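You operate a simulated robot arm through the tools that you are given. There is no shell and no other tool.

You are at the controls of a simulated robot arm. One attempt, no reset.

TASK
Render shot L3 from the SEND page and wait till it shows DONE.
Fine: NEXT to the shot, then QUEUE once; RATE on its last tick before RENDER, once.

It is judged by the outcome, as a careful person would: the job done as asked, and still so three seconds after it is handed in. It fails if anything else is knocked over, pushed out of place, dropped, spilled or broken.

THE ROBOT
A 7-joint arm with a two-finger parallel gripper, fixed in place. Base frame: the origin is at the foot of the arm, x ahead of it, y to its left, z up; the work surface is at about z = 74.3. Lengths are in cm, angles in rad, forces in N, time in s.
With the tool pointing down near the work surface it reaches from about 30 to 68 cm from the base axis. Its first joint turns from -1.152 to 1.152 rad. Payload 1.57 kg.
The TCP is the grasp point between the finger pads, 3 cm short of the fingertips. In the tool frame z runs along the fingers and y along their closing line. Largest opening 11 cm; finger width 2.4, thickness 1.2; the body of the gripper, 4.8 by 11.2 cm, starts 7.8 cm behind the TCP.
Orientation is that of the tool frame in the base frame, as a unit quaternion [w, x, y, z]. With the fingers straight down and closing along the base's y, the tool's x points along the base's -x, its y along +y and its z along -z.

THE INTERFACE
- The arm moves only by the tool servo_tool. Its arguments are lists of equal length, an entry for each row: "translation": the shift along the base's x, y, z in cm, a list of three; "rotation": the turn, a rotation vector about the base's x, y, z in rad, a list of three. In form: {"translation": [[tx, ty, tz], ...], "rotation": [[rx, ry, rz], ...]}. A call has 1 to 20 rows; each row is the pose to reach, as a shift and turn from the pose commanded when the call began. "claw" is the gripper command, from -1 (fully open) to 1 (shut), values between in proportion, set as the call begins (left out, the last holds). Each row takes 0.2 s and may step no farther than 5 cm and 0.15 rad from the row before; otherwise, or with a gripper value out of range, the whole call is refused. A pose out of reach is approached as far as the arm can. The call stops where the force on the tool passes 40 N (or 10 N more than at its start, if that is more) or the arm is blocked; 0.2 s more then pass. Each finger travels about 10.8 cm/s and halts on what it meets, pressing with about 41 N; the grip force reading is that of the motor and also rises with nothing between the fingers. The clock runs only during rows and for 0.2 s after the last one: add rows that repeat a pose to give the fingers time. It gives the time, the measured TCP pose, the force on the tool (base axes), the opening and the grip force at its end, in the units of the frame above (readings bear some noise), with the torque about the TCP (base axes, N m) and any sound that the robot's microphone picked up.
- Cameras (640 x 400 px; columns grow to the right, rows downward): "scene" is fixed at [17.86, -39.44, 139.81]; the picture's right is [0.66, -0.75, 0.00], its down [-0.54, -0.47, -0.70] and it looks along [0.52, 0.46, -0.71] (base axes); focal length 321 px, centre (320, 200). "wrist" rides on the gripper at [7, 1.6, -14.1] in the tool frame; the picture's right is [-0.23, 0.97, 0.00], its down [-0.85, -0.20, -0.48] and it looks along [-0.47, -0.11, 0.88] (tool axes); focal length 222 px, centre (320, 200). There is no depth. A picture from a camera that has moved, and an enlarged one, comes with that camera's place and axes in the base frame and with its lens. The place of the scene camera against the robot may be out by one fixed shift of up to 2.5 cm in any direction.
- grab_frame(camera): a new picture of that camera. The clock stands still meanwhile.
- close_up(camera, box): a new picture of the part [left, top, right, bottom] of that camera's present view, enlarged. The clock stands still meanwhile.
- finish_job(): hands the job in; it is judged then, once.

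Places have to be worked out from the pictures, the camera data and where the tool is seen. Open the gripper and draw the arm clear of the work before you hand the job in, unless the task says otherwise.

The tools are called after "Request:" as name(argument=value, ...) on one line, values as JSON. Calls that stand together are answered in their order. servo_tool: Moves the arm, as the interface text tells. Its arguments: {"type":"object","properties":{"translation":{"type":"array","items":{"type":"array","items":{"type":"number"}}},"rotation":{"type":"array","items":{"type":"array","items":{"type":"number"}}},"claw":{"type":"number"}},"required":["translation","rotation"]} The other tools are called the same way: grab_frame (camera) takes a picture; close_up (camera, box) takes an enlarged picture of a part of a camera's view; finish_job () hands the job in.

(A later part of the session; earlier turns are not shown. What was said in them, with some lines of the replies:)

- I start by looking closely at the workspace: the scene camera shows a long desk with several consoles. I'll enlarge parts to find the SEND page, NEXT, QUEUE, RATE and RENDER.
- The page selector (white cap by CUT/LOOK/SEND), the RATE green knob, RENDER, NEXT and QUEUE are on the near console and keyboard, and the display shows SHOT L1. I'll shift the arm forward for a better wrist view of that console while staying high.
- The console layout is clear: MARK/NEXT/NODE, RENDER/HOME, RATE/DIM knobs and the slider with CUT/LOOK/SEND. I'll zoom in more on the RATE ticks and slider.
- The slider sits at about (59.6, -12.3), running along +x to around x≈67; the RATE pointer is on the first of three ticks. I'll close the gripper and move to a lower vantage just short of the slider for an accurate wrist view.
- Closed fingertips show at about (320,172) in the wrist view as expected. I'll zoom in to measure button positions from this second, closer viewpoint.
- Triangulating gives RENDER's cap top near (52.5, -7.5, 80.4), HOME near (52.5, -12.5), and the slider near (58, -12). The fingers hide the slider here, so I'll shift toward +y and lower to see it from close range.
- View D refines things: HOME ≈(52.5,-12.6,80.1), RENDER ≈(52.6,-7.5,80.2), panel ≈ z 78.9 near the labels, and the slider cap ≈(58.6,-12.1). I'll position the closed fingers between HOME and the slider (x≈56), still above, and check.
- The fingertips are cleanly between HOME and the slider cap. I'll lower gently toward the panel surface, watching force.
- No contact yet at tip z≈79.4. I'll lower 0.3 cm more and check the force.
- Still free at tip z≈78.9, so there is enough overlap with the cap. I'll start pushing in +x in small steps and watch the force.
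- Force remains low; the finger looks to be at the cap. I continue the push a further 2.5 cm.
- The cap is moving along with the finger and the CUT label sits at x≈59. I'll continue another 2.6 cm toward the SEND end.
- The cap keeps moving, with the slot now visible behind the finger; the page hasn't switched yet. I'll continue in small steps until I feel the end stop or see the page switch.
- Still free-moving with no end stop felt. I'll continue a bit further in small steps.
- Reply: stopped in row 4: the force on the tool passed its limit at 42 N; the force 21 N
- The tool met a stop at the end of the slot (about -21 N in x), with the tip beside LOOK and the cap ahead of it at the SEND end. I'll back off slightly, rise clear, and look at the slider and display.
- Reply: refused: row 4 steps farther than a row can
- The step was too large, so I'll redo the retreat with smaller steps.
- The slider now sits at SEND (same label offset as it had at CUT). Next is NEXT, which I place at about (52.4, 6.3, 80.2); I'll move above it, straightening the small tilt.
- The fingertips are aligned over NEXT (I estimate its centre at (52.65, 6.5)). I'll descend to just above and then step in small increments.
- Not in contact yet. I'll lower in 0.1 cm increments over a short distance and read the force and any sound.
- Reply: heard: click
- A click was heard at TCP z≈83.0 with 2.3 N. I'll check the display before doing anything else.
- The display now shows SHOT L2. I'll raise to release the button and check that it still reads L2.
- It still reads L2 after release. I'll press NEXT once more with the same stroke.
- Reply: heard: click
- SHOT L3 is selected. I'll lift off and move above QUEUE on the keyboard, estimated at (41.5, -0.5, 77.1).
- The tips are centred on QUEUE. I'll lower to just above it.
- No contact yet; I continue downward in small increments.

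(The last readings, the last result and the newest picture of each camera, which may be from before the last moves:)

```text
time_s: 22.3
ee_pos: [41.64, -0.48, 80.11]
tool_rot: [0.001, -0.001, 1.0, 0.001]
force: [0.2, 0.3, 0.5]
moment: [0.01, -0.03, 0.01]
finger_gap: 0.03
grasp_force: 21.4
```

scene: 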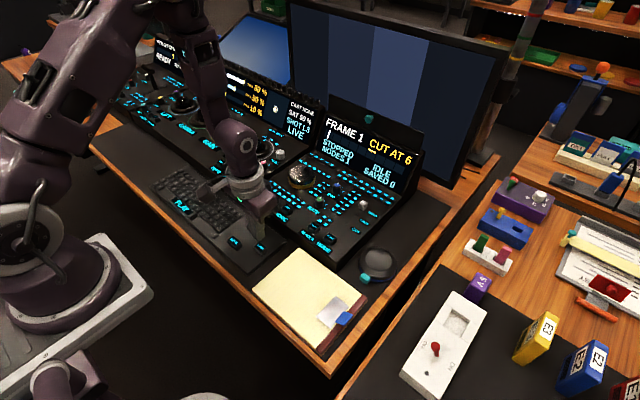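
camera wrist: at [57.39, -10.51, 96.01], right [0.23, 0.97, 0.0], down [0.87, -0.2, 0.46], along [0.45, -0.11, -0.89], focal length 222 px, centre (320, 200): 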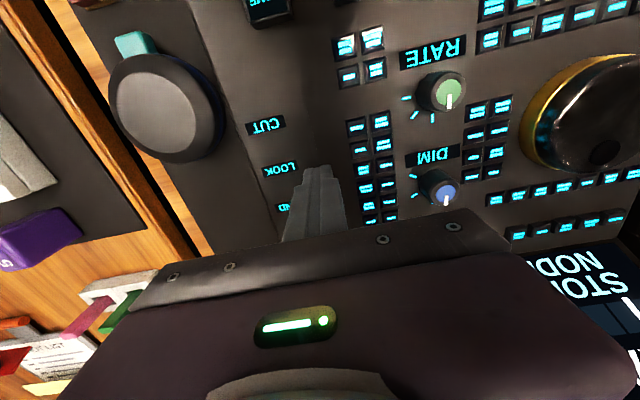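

Still no click or force. Another small step down.

Request:
servo_tool(translation=[[0, 0, -0.1], [0, 0, -0.2], [0, 0, -0.2]], rotation=[[0, 0, 0], [0, 0, 0], [0, 0, 0]])

```text
time_s: 23.1
ee_pos: [41.63, -0.41, 79.85]
tool_rot: [0.001, 0.001, 1.0, 0.001]
force: [0.0, 0.8, 2.1]
moment: [0.02, 0.03, 0.04]
finger_gap: 0.0
grasp_force: 20.7
```

Contact is starting (≈2 N) but no click yet. I continue 0.15 cm more.

Request:
servo_tool(translation=[[0, 0, -0.08], [0, 0, -0.15]], rotation=[[0, 0, 0], [0, 0, 0]])

Request:
close_up(camera="scene", box=[220, 70, 430, 210])

```text
time_s: 23.7
ee_pos: [41.61, -0.41, 79.79]
tool_rot: [0.001, 0.0, 1.0, 0.001]
force: [1.8, -1.4, 3.0]
moment: [-0.05, -0.01, 0.01]
finger_gap: 0.03
grasp_force: 21.3
heard: click
```

```text
2.86 times, centred on (325, 140) of scene
camera zoom: at [17.86, -39.44, 139.8], right [0.66, -0.75, 0.0], down [-0.54, -0.47, -0.7], along [0.52, 0.46, -0.71], focal length 917 px, centre (306, 371)
```

zoom: 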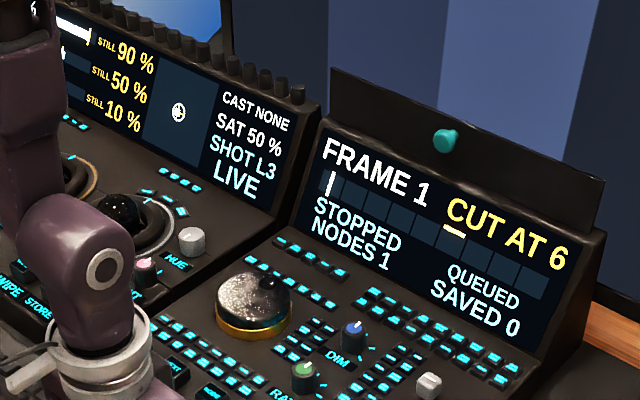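

QUEUED shows with SHOT L3. Now I'll lift off QUEUE and move high toward RATE (knob top about (59.5, -3.2, 81.2)), opening the fingers to ~5 cm for a view.

Request:
servo_tool(translation=[[0, 0, 1.5], [0, 0, 5], [0, 0, 9], [3, -0.5, 11], [7, -1, 11], [11, -1.5, 11], [14, -2, 11], [15, -2.5, 11], [15, -2.5, 11]], rotation=[[0, 0, 0], [0, 0, 0], [0, 0, 0], [0, 0, 0], [0, 0, 0], [0, 0, 0], [0, 0, 0], [0, 0, 0], [0, 0, 0]], claw=0.1)

Request:
grab_frame(camera="wrist")

Request:
close_up(camera="scene", box=[220, 70, 430, 210])

```text
time_s: 25.7
ee_pos: [56.47, -2.89, 90.57]
tool_rot: [0.0, 0.001, 1.0, 0.001]
force: [0.6, 0.5, -0.1]
moment: [0.03, -0.01, -0.02]
finger_gap: 4.94
grasp_force: 0.0
```

```text
taken
camera wrist: at [49.6, -1.41, 104.67], right [0.23, 0.97, 0.0], down [0.86, -0.2, 0.48], along [0.47, -0.11, -0.88], focal length 222 px, centre (320, 200)
```

wrist: 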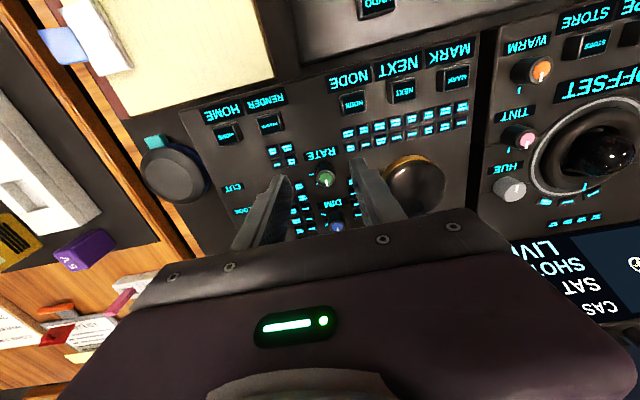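

```text
2.86 times, centred on (325, 140) of scene
camera zoom: at [17.86, -39.44, 139.81], right [0.66, -0.75, 0.0], down [-0.54, -0.47, -0.7], along [0.52, 0.46, -0.71], focal length 917 px, centre (306, 371)
```

zoom: 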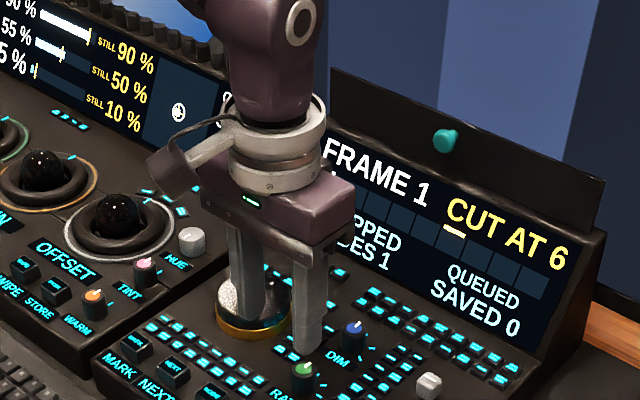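

QUEUED still shows. I'll zoom into the RATE knob between the fingers to refine its centre.

Request:
close_up(camera="wrist", box=[270, 130, 400, 235])

```text
3.81 times, centred on (335, 182) of wrist
camera zoom: at [49.6, -1.41, 104.67], right [0.23, 0.97, 0.0], down [0.86, -0.2, 0.48], along [0.47, -0.11, -0.88], focal length 846 px, centre (263, 267)
```

zoom: 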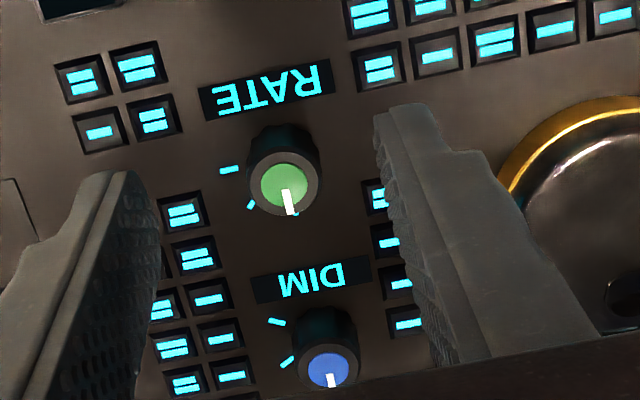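

The knob centre triangulates to (59.48, -3.13) with its top at z≈81.0 and ticks at +x, diagonal, and -y (so clockwise about 90° to the last). I'll go above the knob and first test in free air that the wrist can turn -1.57 rad.

Request:
servo_tool(translation=[[1.5, -0.1, 0], [3.0, -0.24, 0], [3.0, -0.24, 0], [3.0, -0.24, 0], [3.0, -0.24, 0], [3.0, -0.24, 0], [3.0, -0.24, 0], [3.0, -0.24, 0], [3.0, -0.24, 0], [3.0, -0.24, 0], [3.0, -0.24, 0], [3.0, -0.24, 0], [3.0, -0.24, 0], [3.0, -0.24, 0]], rotation=[[0, 0, 0], [0, 0, 0], [0, 0, -0.14], [0, 0, -0.28], [0, 0, -0.42], [0, 0, -0.56], [0, 0, -0.7], [0, 0, -0.84], [0, 0, -0.98], [0, 0, -1.12], [0, 0, -1.26], [0, 0, -1.4], [0, 0, -1.54], [0, 0, -1.571]])

Request:
grab_frame(camera="wrist")

Request:
grab_frame(camera="scene")

```text
time_s: 28.7
ee_pos: [59.5, -3.1, 90.64]
tool_rot: [0.0, 0.708, 0.706, 0.0]
force: [-0.4, 1.0, 0.5]
moment: [0.01, 0.02, -0.05]
finger_gap: 4.93
grasp_force: 0.0
```

```text
taken
camera wrist: at [61.25, 3.77, 104.71], right [0.97, -0.23, 0.0], down [-0.2, -0.85, 0.48], along [-0.11, -0.47, -0.88], focal length 222 px, centre (320, 200)
```

wrist: 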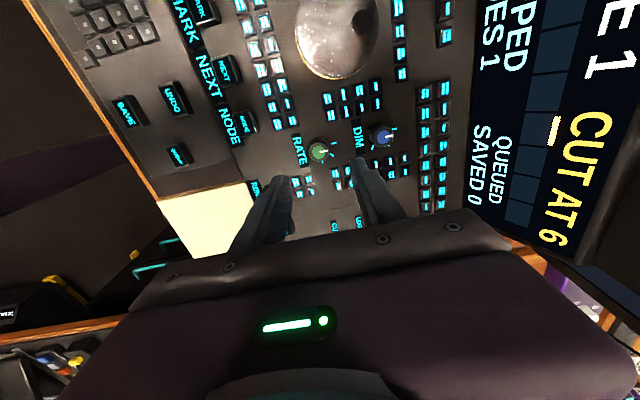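

```text
taken
```

scene: 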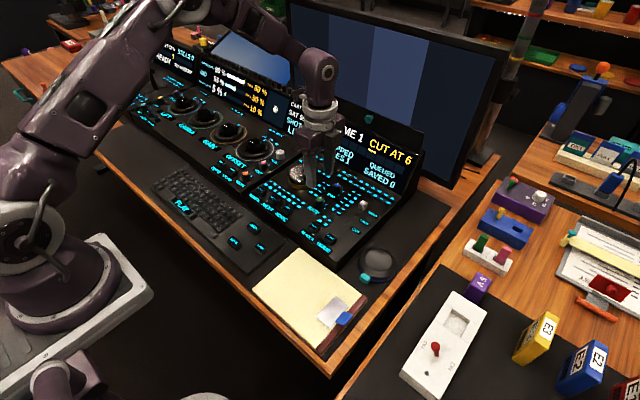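

The wrist reaches -90° fine. I'll use this extra viewpoint to cross-check the knob centre and the ticks.

Request:
close_up(camera="wrist", box=[270, 100, 420, 210])

```text
3.64 times, centred on (345, 155) of wrist
camera zoom: at [61.25, 3.77, 104.71], right [0.97, -0.23, 0.0], down [-0.2, -0.85, 0.48], along [-0.11, -0.47, -0.88], focal length 808 px, centre (229, 364)
```

zoom: 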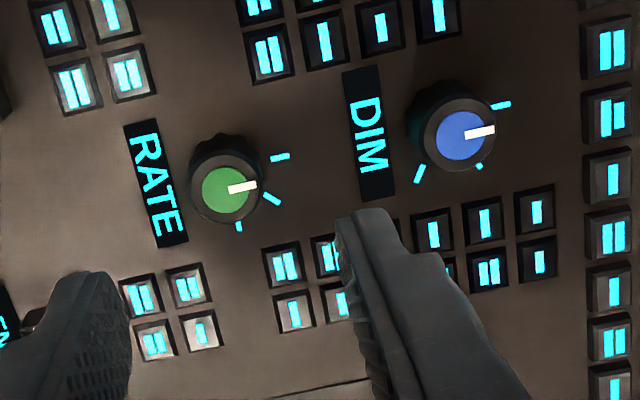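

From both views the knob is at about (59.54, -3.05); the pointer is on the +x tick and the last tick is at exactly -y (−90°). I'll rotate back to the starting orientation in the air.

Request:
servo_tool(translation=[[0, 0, 0], [0, 0, 0], [0, 0, 0], [0, 0, 0], [0, 0, 0], [0, 0, 0], [0, 0, 0], [0, 0, 0], [0, 0, 0], [0, 0, 0], [0, 0, 0], [0, 0, -2], [0, 0, -4], [0, 0, -4]], rotation=[[0, 0, 0.14], [0, 0, 0.28], [0, 0, 0.42], [0, 0, 0.56], [0, 0, 0.7], [0, 0, 0.84], [0, 0, 0.98], [0, 0, 1.12], [0, 0, 1.26], [0, 0, 1.4], [0, 0, 1.54], [0, 0, 1.571], [0, 0, 1.571], [0, 0, 1.571]], claw=0.2)

Request:
close_up(camera="wrist", box=[260, 120, 400, 230])

Request:
close_up(camera="scene", box=[270, 150, 380, 230])

```text
time_s: 31.7
ee_pos: [59.59, -3.27, 86.59]
tool_rot: [0.0, 0.0, 1.0, 0.001]
force: [0.0, -0.2, -0.1]
moment: [0.03, 0.03, -0.01]
finger_gap: 4.41
grasp_force: 0.0
```

```text
3.64 times, centred on (330, 175) of wrist
camera zoom: at [52.58, -1.65, 100.67], right [0.23, 0.97, 0.0], down [0.85, -0.2, 0.48], along [0.47, -0.11, -0.88], focal length 808 px, centre (284, 291)
```

zoom: 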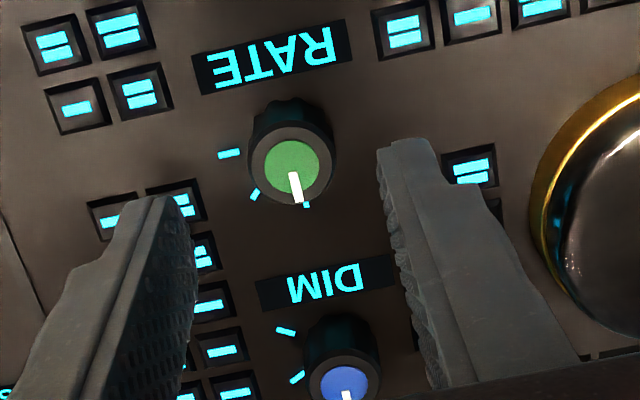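

```text
5.00 times, centred on (325, 190) of scene
camera zoom: at [17.86, -39.44, 139.81], right [0.66, -0.75, 0.0], down [-0.54, -0.47, -0.7], along [0.52, 0.46, -0.71], focal length 1604 px, centre (295, 250)
```

zoom: 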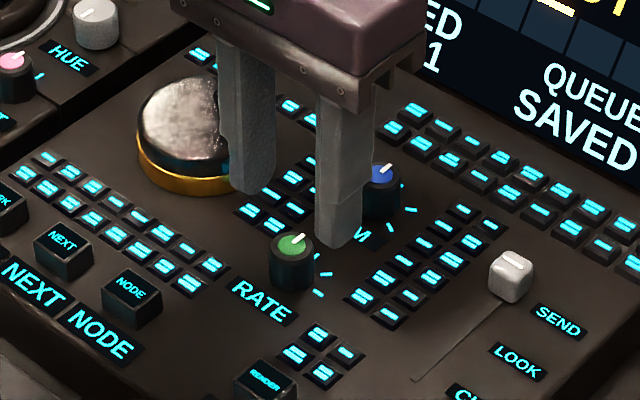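

The knob is centred between the open fingers at (59.54, -3.1). I'll lower so the tips reach z≈79.9, about 1.1 cm below the knob top.

Request:
servo_tool(translation=[[0, 0.05, -1.5], [0, 0.05, -2.8], [0, 0.05, -3.4], [0, 0.05, -3.7], [0, 0.05, -3.7]], rotation=[[0, 0, 0], [0, 0, 0], [0, 0, 0], [0, 0, 0], [0, 0, 0]])

Request:
close_up(camera="wrist", box=[260, 120, 400, 230])

Request:
close_up(camera="scene", box=[290, 170, 370, 225])

```text
time_s: 32.9
ee_pos: [59.55, -3.13, 83.03]
tool_rot: [-0.001, -0.001, 1.0, 0.001]
force: [-0.4, 0.4, -0.6]
moment: [0.03, -0.03, 0.0]
finger_gap: 4.39
grasp_force: 0.1
```

```text
3.64 times, centred on (330, 175) of wrist
camera zoom: at [52.6, -1.6, 97.01], right [0.23, 0.97, 0.0], down [0.85, -0.2, 0.48], along [0.47, -0.11, -0.88], focal length 808 px, centre (284, 291)
```

zoom: 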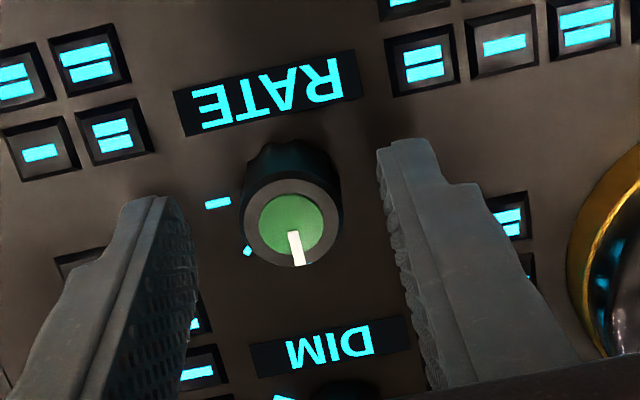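

```text
7.27 times, centred on (330, 198) of scene
camera zoom: at [17.86, -39.44, 139.81], right [0.66, -0.75, 0.0], down [-0.54, -0.47, -0.7], along [0.52, 0.46, -0.71], focal length 2333 px, centre (247, 218)
```

zoom: 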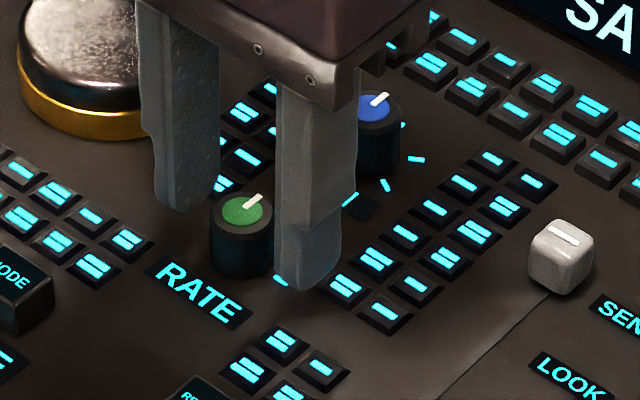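

The knob is centred within about 1 mm; I'll nudge +0.1 in y and close onto it.

Request:
servo_tool(translation=[[0, 0.08, 0], [0, 0.08, 0], [0, 0.08, 0]], rotation=[[0, 0, 0], [0, 0, 0], [0, 0, 0]], claw=1)

Request:
close_up(camera="wrist", box=[260, 120, 400, 230])

```text
time_s: 33.7
ee_pos: [59.46, -2.93, 83.04]
tool_rot: [0.001, 0.0, 1.0, 0.0]
force: [-0.2, 6.3, -1.2]
moment: [-0.1, -0.14, -0.02]
finger_gap: 2.25
grasp_force: 35.3
```

```text
3.64 times, centred on (330, 175) of wrist
camera zoom: at [52.6, -1.44, 97.01], right [0.23, 0.97, 0.0], down [0.85, -0.2, 0.48], along [0.47, -0.11, -0.88], focal length 808 px, centre (284, 291)
```

zoom: 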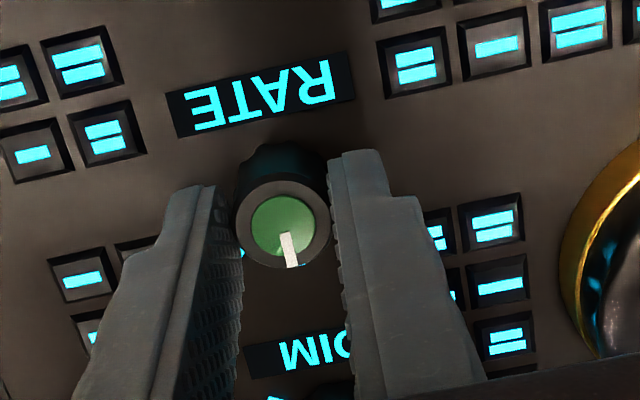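

The knob is held (gap 2.25 cm) with a small +y side force, so I'll shift 0.08 in +y while turning clockwise. First half: -0.78 rad, then check.

Request:
servo_tool(translation=[[0, 0.08, 0], [0, 0.08, 0], [0, 0.08, 0], [0, 0.08, 0], [0, 0.08, 0], [0, 0.08, 0], [0, 0.08, 0]], rotation=[[0, 0, -0.12], [0, 0, -0.24], [0, 0, -0.36], [0, 0, -0.48], [0, 0, -0.6], [0, 0, -0.72], [0, 0, -0.785]])

Request:
close_up(camera="wrist", box=[260, 120, 400, 230])

Request:
close_up(camera="scene", box=[290, 170, 370, 225])

```text
time_s: 35.3
ee_pos: [59.61, -2.92, 83.05]
tool_rot: [0.0, 0.384, 0.923, -0.001]
force: [-3.1, -2.1, -8.8]
moment: [-0.4, -0.62, 0.0]
finger_gap: 2.27
grasp_force: 35.2
```

```text
3.64 times, centred on (330, 175) of wrist
camera zoom: at [55.8, 3.03, 97.01], right [0.85, 0.53, 0.0], down [0.46, -0.75, 0.48], along [0.25, -0.41, -0.88], focal length 808 px, centre (284, 291)
```

zoom: 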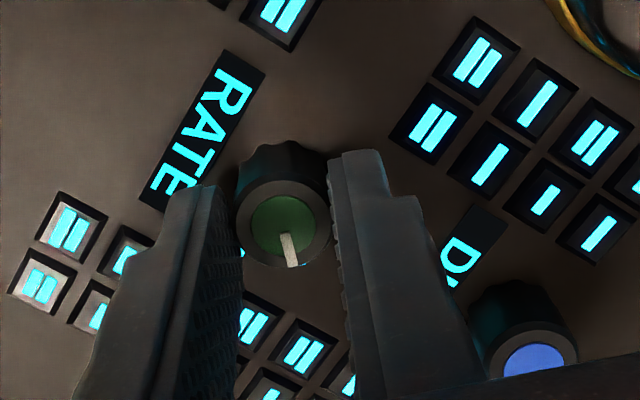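

```text
7.27 times, centred on (330, 198) of scene
camera zoom: at [17.86, -39.44, 139.8], right [0.66, -0.75, 0.0], down [-0.54, -0.47, -0.7], along [0.52, 0.46, -0.71], focal length 2333 px, centre (247, 218)
```

zoom: 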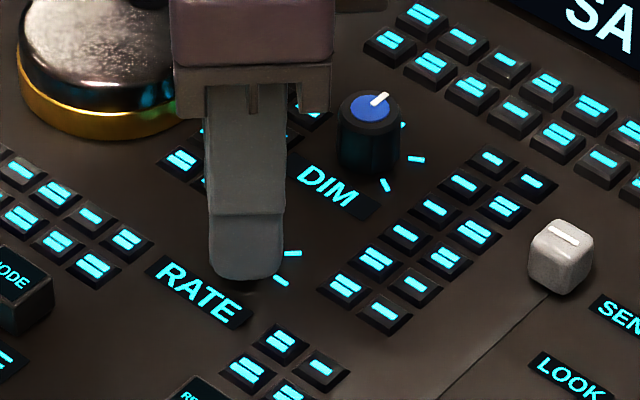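

The knob follows the gripper (pointer now on the middle tick direction). I continue the remaining -0.785 rad.

Request:
servo_tool(translation=[[0, 0, 0], [0, 0, 0], [0, 0, 0], [0, 0, 0], [0, 0, 0], [0, 0, 0], [0, 0, 0]], rotation=[[0, 0, -0.12], [0, 0, -0.24], [0, 0, -0.36], [0, 0, -0.48], [0, 0, -0.6], [0, 0, -0.72], [0, 0, -0.785]])

Request:
close_up(camera="wrist", box=[260, 120, 400, 230])

Request:
close_up(camera="scene", box=[290, 170, 370, 225])

```text
time_s: 36.9
ee_pos: [59.51, -2.98, 83.0]
tool_rot: [0.0, 0.708, 0.706, 0.0]
force: [-11.3, -7.5, 5.1]
moment: [-0.41, 0.47, 0.0]
finger_gap: 2.24
grasp_force: 35.3
```

```text
3.64 times, centred on (330, 175) of wrist
camera zoom: at [61.18, 3.92, 97.01], right [0.97, -0.23, 0.0], down [-0.2, -0.85, 0.48], along [-0.11, -0.47, -0.88], focal length 808 px, centre (284, 291)
```

zoom: 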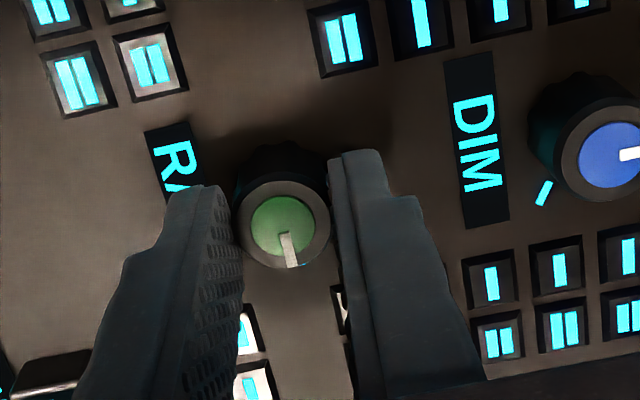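

```text
7.27 times, centred on (330, 198) of scene
camera zoom: at [17.82, -39.45, 139.81], right [0.66, -0.75, 0.0], down [-0.54, -0.47, -0.7], along [0.52, 0.46, -0.71], focal length 2333 px, centre (247, 218)
```

zoom: 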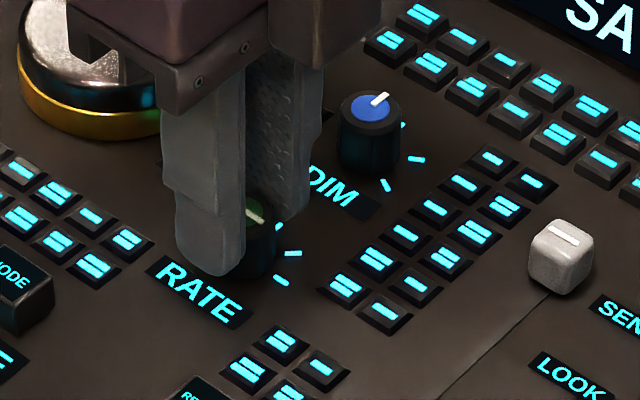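

The knob has turned with the gripper by 90°. I'll open the fingers to release and rise a bit to inspect the pointer.

Request:
servo_tool(translation=[[0, 0, 0], [0, 0, 0], [0, 0, 0], [0, 0, 2], [0, 0, 6], [0, 0, 8]], rotation=[[0, 0, 0], [0, 0, 0], [0, 0, 0], [0, 0, 0], [0, 0, 0], [0, 0, 0]], claw=0.2)

Request:
close_up(camera="wrist", box=[260, 100, 420, 225])

Request:
close_up(camera="scene", box=[290, 100, 430, 225])

```text
time_s: 38.3
ee_pos: [59.36, -3.01, 91.07]
tool_rot: [0.001, 0.707, 0.708, 0.0]
force: [-0.9, 0.7, -0.4]
moment: [-0.01, 0.0, 0.0]
finger_gap: 4.41
grasp_force: 0.0
```

```text
3.20 times, centred on (340, 162) of wrist
camera zoom: at [61.13, 3.97, 104.99], right [0.97, -0.23, 0.0], down [-0.2, -0.85, 0.48], along [-0.11, -0.47, -0.88], focal length 711 px, centre (256, 320)
```

zoom: 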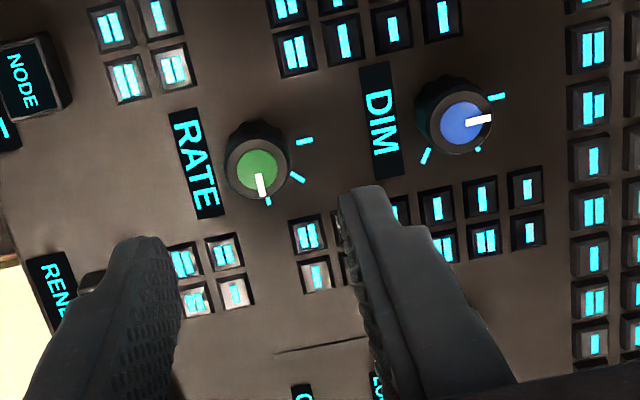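

```text
3.20 times, centred on (360, 162) of scene
camera zoom: at [17.86, -39.44, 139.81], right [0.66, -0.75, 0.0], down [-0.54, -0.47, -0.7], along [0.52, 0.46, -0.71], focal length 1026 px, centre (192, 320)
```

zoom: 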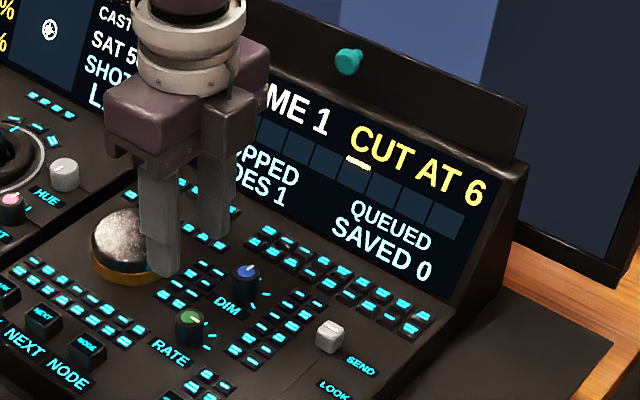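

I'll enlarge both views on the RATE knob to confirm the pointer lines up with the last tick.

Request:
close_up(camera="scene", box=[300, 180, 350, 220])

Request:
close_up(camera="wrist", box=[300, 120, 370, 175])

```text
10.00 times, centred on (325, 200) of scene
camera zoom: at [17.86, -39.44, 139.81], right [0.66, -0.75, 0.0], down [-0.54, -0.47, -0.7], along [0.52, 0.46, -0.71], focal length 3208 px, centre (270, 200)
```

zoom: 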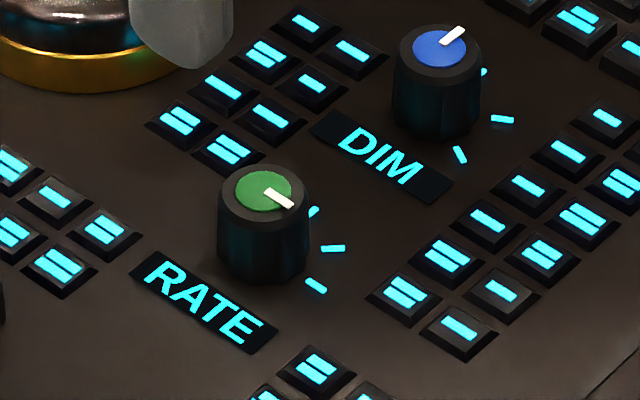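

```text
7.27 times, centred on (335, 148) of wrist
camera zoom: at [61.13, 3.97, 104.99], right [0.97, -0.23, 0.0], down [-0.2, -0.85, 0.48], along [-0.11, -0.47, -0.88], focal length 1615 px, centre (211, 582)
```

zoom: 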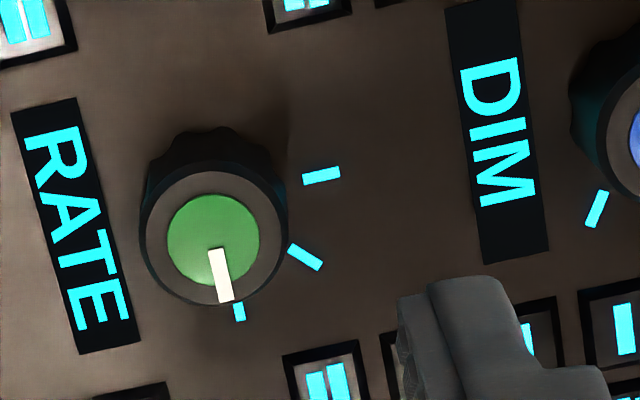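

The pointer lies exactly along the last tick. Now I'll rotate back, close the fingers, and move above RENDER at (52.6, -7.5).

Request:
servo_tool(translation=[[0, 0, 0], [-0.5, -0.5, 0], [-1, -1, 0], [-1.5, -1.5, 0], [-2, -2, 0], [-3, -2.5, 0], [-4, -3, 0], [-5, -3.5, 0], [-6, -4, 0], [-6.8, -4.5, 0], [-6.8, -4.5, 0], [-6.8, -4.5, -2], [-6.8, -4.5, -4.5], [-6.8, -4.5, -4.5]], rotation=[[0, 0, 0.14], [0, 0, 0.28], [0, 0, 0.42], [0, 0, 0.56], [0, 0, 0.7], [0, 0, 0.84], [0, 0, 0.98], [0, 0, 1.12], [0, 0, 1.26], [0, 0, 1.4], [0, 0, 1.54], [0, 0, 1.571], [0, 0, 1.571], [0, 0, 1.571]], claw=1)

Request:
close_up(camera="wrist", box=[240, 100, 400, 220])

Request:
close_up(camera="scene", box=[290, 100, 430, 240])

```text
time_s: 41.3
ee_pos: [52.72, -7.56, 86.51]
tool_rot: [-0.001, -0.001, 1.0, 0.001]
force: [0.6, -0.3, -0.2]
moment: [-0.05, -0.01, 0.01]
finger_gap: 0.0
grasp_force: 21.6
```

```text
3.33 times, centred on (320, 160) of wrist
camera zoom: at [45.81, -5.95, 100.47], right [0.23, 0.97, 0.0], down [0.86, -0.2, 0.48], along [0.47, -0.11, -0.88], focal length 740 px, centre (320, 333)
```

zoom: 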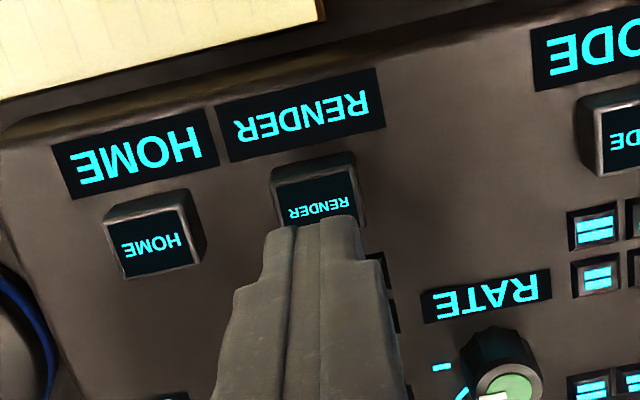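

```text
2.86 times, centred on (360, 170) of scene
camera zoom: at [17.86, -39.44, 139.81], right [0.66, -0.75, 0.0], down [-0.54, -0.47, -0.7], along [0.52, 0.46, -0.71], focal length 917 px, centre (206, 286)
```

zoom: 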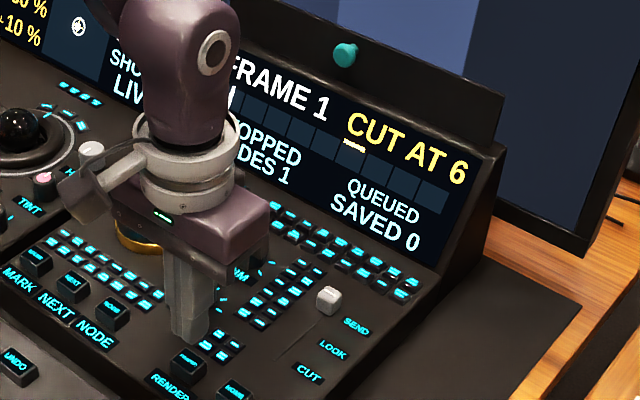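

Tips are centred on RENDER, the status is still QUEUED. I'll lower to just above it.

Request:
servo_tool(translation=[[0, 0, -1.5], [0, 0, -2.5], [0, 0, -2.9], [0, 0, -3.0]], rotation=[[0, 0, 0], [0, 0, 0], [0, 0, 0], [0, 0, 0]])

```text
time_s: 42.3
ee_pos: [52.8, -7.59, 83.49]
tool_rot: [0.0, -0.001, 1.0, 0.0]
force: [0.1, 0.3, -0.3]
moment: [-0.03, 0.01, 0.02]
finger_gap: 0.0
grasp_force: 20.4
```

Now the last few millimetres in small increments, listening for the click.

Request:
servo_tool(translation=[[0, 0, -0.15], [0, 0, -0.3], [0, 0, -0.38]], rotation=[[0, 0, 0], [0, 0, 0], [0, 0, 0]])

```text
time_s: 43.1
ee_pos: [52.78, -7.45, 83.19]
tool_rot: [0.0, -0.001, 1.0, 0.001]
force: [0.0, -1.2, 2.0]
moment: [0.02, 0.01, -0.02]
finger_gap: 0.0
grasp_force: 21.1
```

Contact at about 2 N but no click yet; one more small step.

Request:
servo_tool(translation=[[0, 0, -0.07], [0, 0, -0.14]], rotation=[[0, 0, 0], [0, 0, 0]])

Request:
close_up(camera="scene", box=[290, 100, 430, 240])

```text
time_s: 43.7
ee_pos: [52.7, -7.49, 82.98]
tool_rot: [0.0, -0.001, 1.0, 0.001]
force: [-1.1, -0.3, 2.5]
moment: [-0.03, 0.01, -0.02]
finger_gap: 0.0
grasp_force: 21.5
heard: click
```

```text
2.86 times, centred on (360, 170) of scene
camera zoom: at [17.85, -39.44, 139.81], right [0.66, -0.75, 0.0], down [-0.54, -0.47, -0.7], along [0.52, 0.46, -0.71], focal length 917 px, centre (206, 286)
```

zoom: 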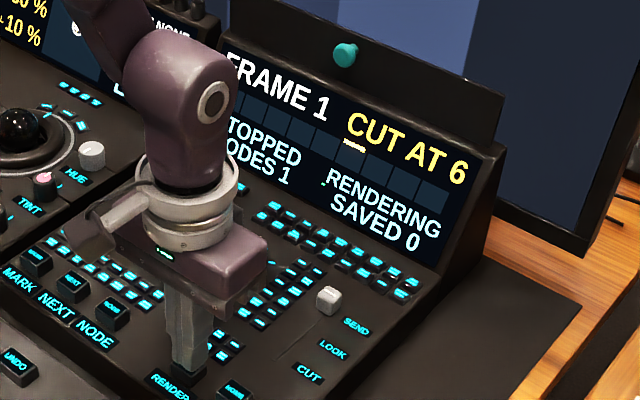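

RENDERING is shown. I'll lift off and draw the arm clear with the gripper opening, letting time pass.

Request:
servo_tool(translation=[[0, 0, 1], [0, 0, 4], [0, 0, 8.5], [-2.5, 0, 12], [-5, 0, 15], [-8, 0, 18], [-11, 0, 20], [-14, 0, 22], [-14, 0, 22], [-14, 0, 22]], rotation=[[0, 0, 0], [0, 0, 0], [0, 0, 0], [0, 0, 0], [0, 0, 0], [0, 0, 0], [0, 0, 0], [0, 0, 0], [0, 0, 0], [0, 0, 0]])

Request:
grab_frame(camera="scene")

Request:
close_up(camera="scene", box=[290, 100, 430, 240])

```text
time_s: 45.9
ee_pos: [38.78, -7.47, 105.16]
tool_rot: [-0.001, -0.001, 1.0, 0.001]
force: [0.0, -0.7, -0.7]
moment: [-0.01, -0.02, -0.02]
finger_gap: 0.03
grasp_force: 21.5
```

```text
taken
```

scene: 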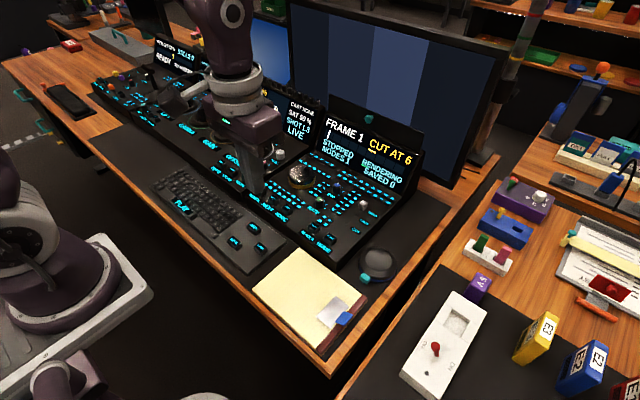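

```text
2.86 times, centred on (360, 170) of scene
camera zoom: at [17.86, -39.44, 139.81], right [0.66, -0.75, 0.0], down [-0.54, -0.47, -0.7], along [0.52, 0.46, -0.71], focal length 917 px, centre (206, 286)
```

zoom: 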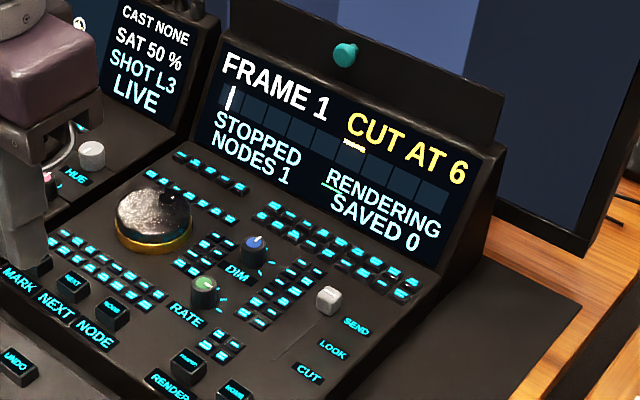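

A progress bar is growing under RENDERING. I'll open the gripper and wait in place.

Request:
servo_tool(translation=[[0, 0, 0], [0, 0, 0], [0, 0, 0], [0, 0, 0], [0, 0, 0], [0, 0, 0], [0, 0, 0], [0, 0, 0], [0, 0, 0], [0, 0, 0], [0, 0, 0], [0, 0, 0], [0, 0, 0], [0, 0, 0], [0, 0, 0], [0, 0, 0], [0, 0, 0], [0, 0, 0], [0, 0, 0], [0, 0, 0]], rotation=[[0, 0, 0], [0, 0, 0], [0, 0, 0], [0, 0, 0], [0, 0, 0], [0, 0, 0], [0, 0, 0], [0, 0, 0], [0, 0, 0], [0, 0, 0], [0, 0, 0], [0, 0, 0], [0, 0, 0], [0, 0, 0], [0, 0, 0], [0, 0, 0], [0, 0, 0], [0, 0, 0], [0, 0, 0], [0, 0, 0]], claw=-1)

Request:
close_up(camera="scene", box=[290, 100, 430, 240])

```text
time_s: 50.1
ee_pos: [38.82, -7.54, 105.06]
tool_rot: [0.001, -0.001, 1.0, 0.001]
force: [0.5, 0.2, -0.2]
moment: [0.0, -0.02, -0.01]
finger_gap: 11.04
grasp_force: 0.0
```

```text
2.86 times, centred on (360, 170) of scene
camera zoom: at [17.86, -39.44, 139.81], right [0.66, -0.75, 0.0], down [-0.54, -0.47, -0.7], along [0.52, 0.46, -0.71], focal length 917 px, centre (206, 286)
```

zoom: 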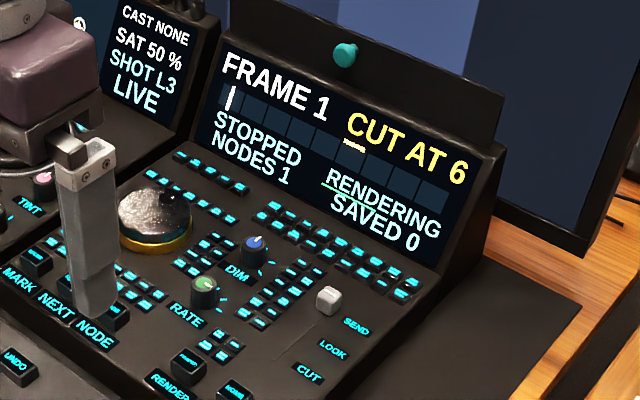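

The bar is about half way. I keep waiting.

Request:
servo_tool(translation=[[0, 0, 0], [0, 0, 0], [0, 0, 0], [0, 0, 0], [0, 0, 0], [0, 0, 0], [0, 0, 0], [0, 0, 0], [0, 0, 0], [0, 0, 0], [0, 0, 0], [0, 0, 0], [0, 0, 0], [0, 0, 0], [0, 0, 0], [0, 0, 0], [0, 0, 0], [0, 0, 0], [0, 0, 0], [0, 0, 0]], rotation=[[0, 0, 0], [0, 0, 0], [0, 0, 0], [0, 0, 0], [0, 0, 0], [0, 0, 0], [0, 0, 0], [0, 0, 0], [0, 0, 0], [0, 0, 0], [0, 0, 0], [0, 0, 0], [0, 0, 0], [0, 0, 0], [0, 0, 0], [0, 0, 0], [0, 0, 0], [0, 0, 0], [0, 0, 0], [0, 0, 0]])

Request:
close_up(camera="scene", box=[290, 100, 430, 240])

```text
time_s: 54.3
ee_pos: [38.88, -7.49, 105.05]
tool_rot: [0.001, -0.001, 1.0, 0.001]
force: [0.1, 0.1, 0.2]
moment: [0.03, 0.0, 0.0]
finger_gap: 10.99
grasp_force: 0.1
```

```text
2.86 times, centred on (360, 170) of scene
camera zoom: at [17.86, -39.44, 139.81], right [0.66, -0.75, 0.0], down [-0.54, -0.47, -0.7], along [0.52, 0.46, -0.71], focal length 917 px, centre (206, 286)
```

zoom: 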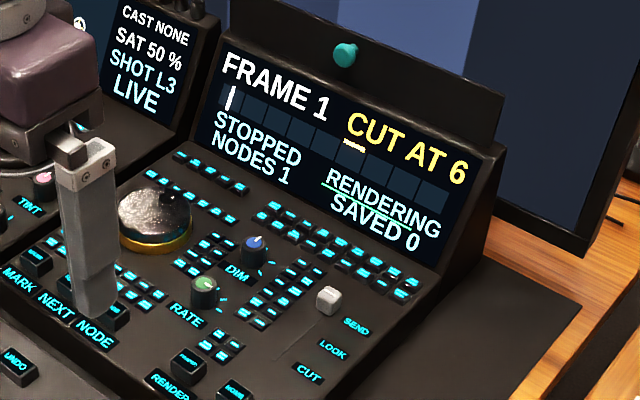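

Still RENDERING with the bar further along. I continue waiting.

Request:
servo_tool(translation=[[0, 0, 0], [0, 0, 0], [0, 0, 0], [0, 0, 0], [0, 0, 0], [0, 0, 0], [0, 0, 0], [0, 0, 0], [0, 0, 0], [0, 0, 0], [0, 0, 0], [0, 0, 0], [0, 0, 0], [0, 0, 0], [0, 0, 0], [0, 0, 0], [0, 0, 0], [0, 0, 0], [0, 0, 0], [0, 0, 0]], rotation=[[0, 0, 0], [0, 0, 0], [0, 0, 0], [0, 0, 0], [0, 0, 0], [0, 0, 0], [0, 0, 0], [0, 0, 0], [0, 0, 0], [0, 0, 0], [0, 0, 0], [0, 0, 0], [0, 0, 0], [0, 0, 0], [0, 0, 0], [0, 0, 0], [0, 0, 0], [0, 0, 0], [0, 0, 0], [0, 0, 0]])

Request:
close_up(camera="scene", box=[290, 100, 430, 240])

```text
time_s: 58.5
ee_pos: [38.77, -7.48, 104.99]
tool_rot: [-0.001, -0.001, 1.0, 0.0]
force: [1.0, -0.5, 0.6]
moment: [-0.01, 0.0, -0.02]
finger_gap: 11.0
grasp_force: 0.1
```

```text
2.86 times, centred on (360, 170) of scene
camera zoom: at [17.86, -39.44, 139.81], right [0.66, -0.75, 0.0], down [-0.54, -0.47, -0.7], along [0.52, 0.46, -0.71], focal length 917 px, centre (206, 286)
```

zoom: 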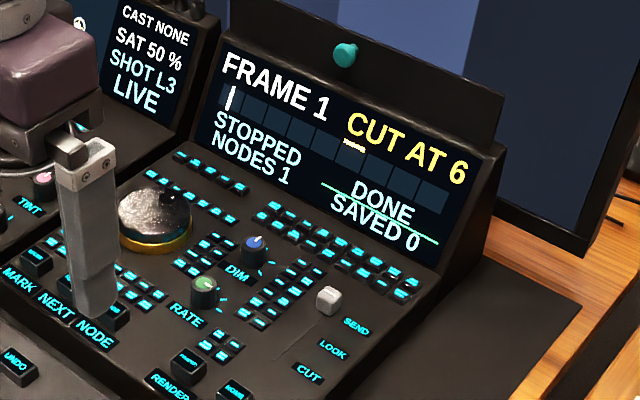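

The display shows DONE for SHOT L3, the slider is on SEND and RATE is on its last tick. I'll take a final overall look before handing in.

Request:
grab_frame(camera="scene")

```text
taken
```

scene: 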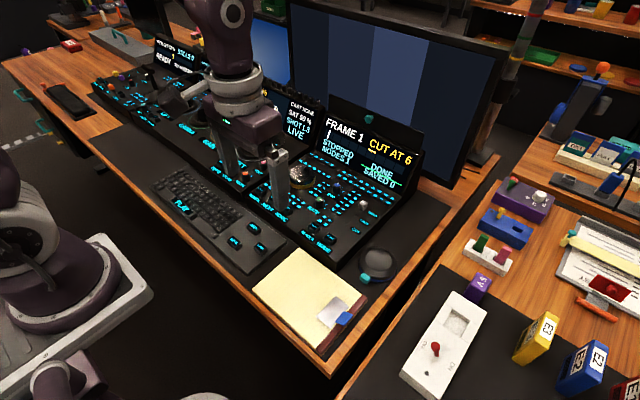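

Everything else is in place, the arm is clear and the gripper is open; DONE is displayed. I hand the job in.

Request:
finish_job()

```text
The job is handed in.
```

Shot L3 was rendered from the SEND page. The console showed DONE, and I then handed the job in.

- **Page:** I pushed the page slider from CUT to its end stop at SEND.
- **Shot:** I pressed NEXT twice, taking the shot from L1 to L3.
- **Queue:** I pressed QUEUE once, and the display read QUEUED.
- **RATE:** I turned the knob 90° clockwise, and a close view showed its pointer on the last of the three ticks.
- **Render:** I pressed RENDER once, and it went from RENDERING to DONE in about 15 seconds.

In the last picture nothing else had been moved. The gripper was open and the arm was up clear of the console.
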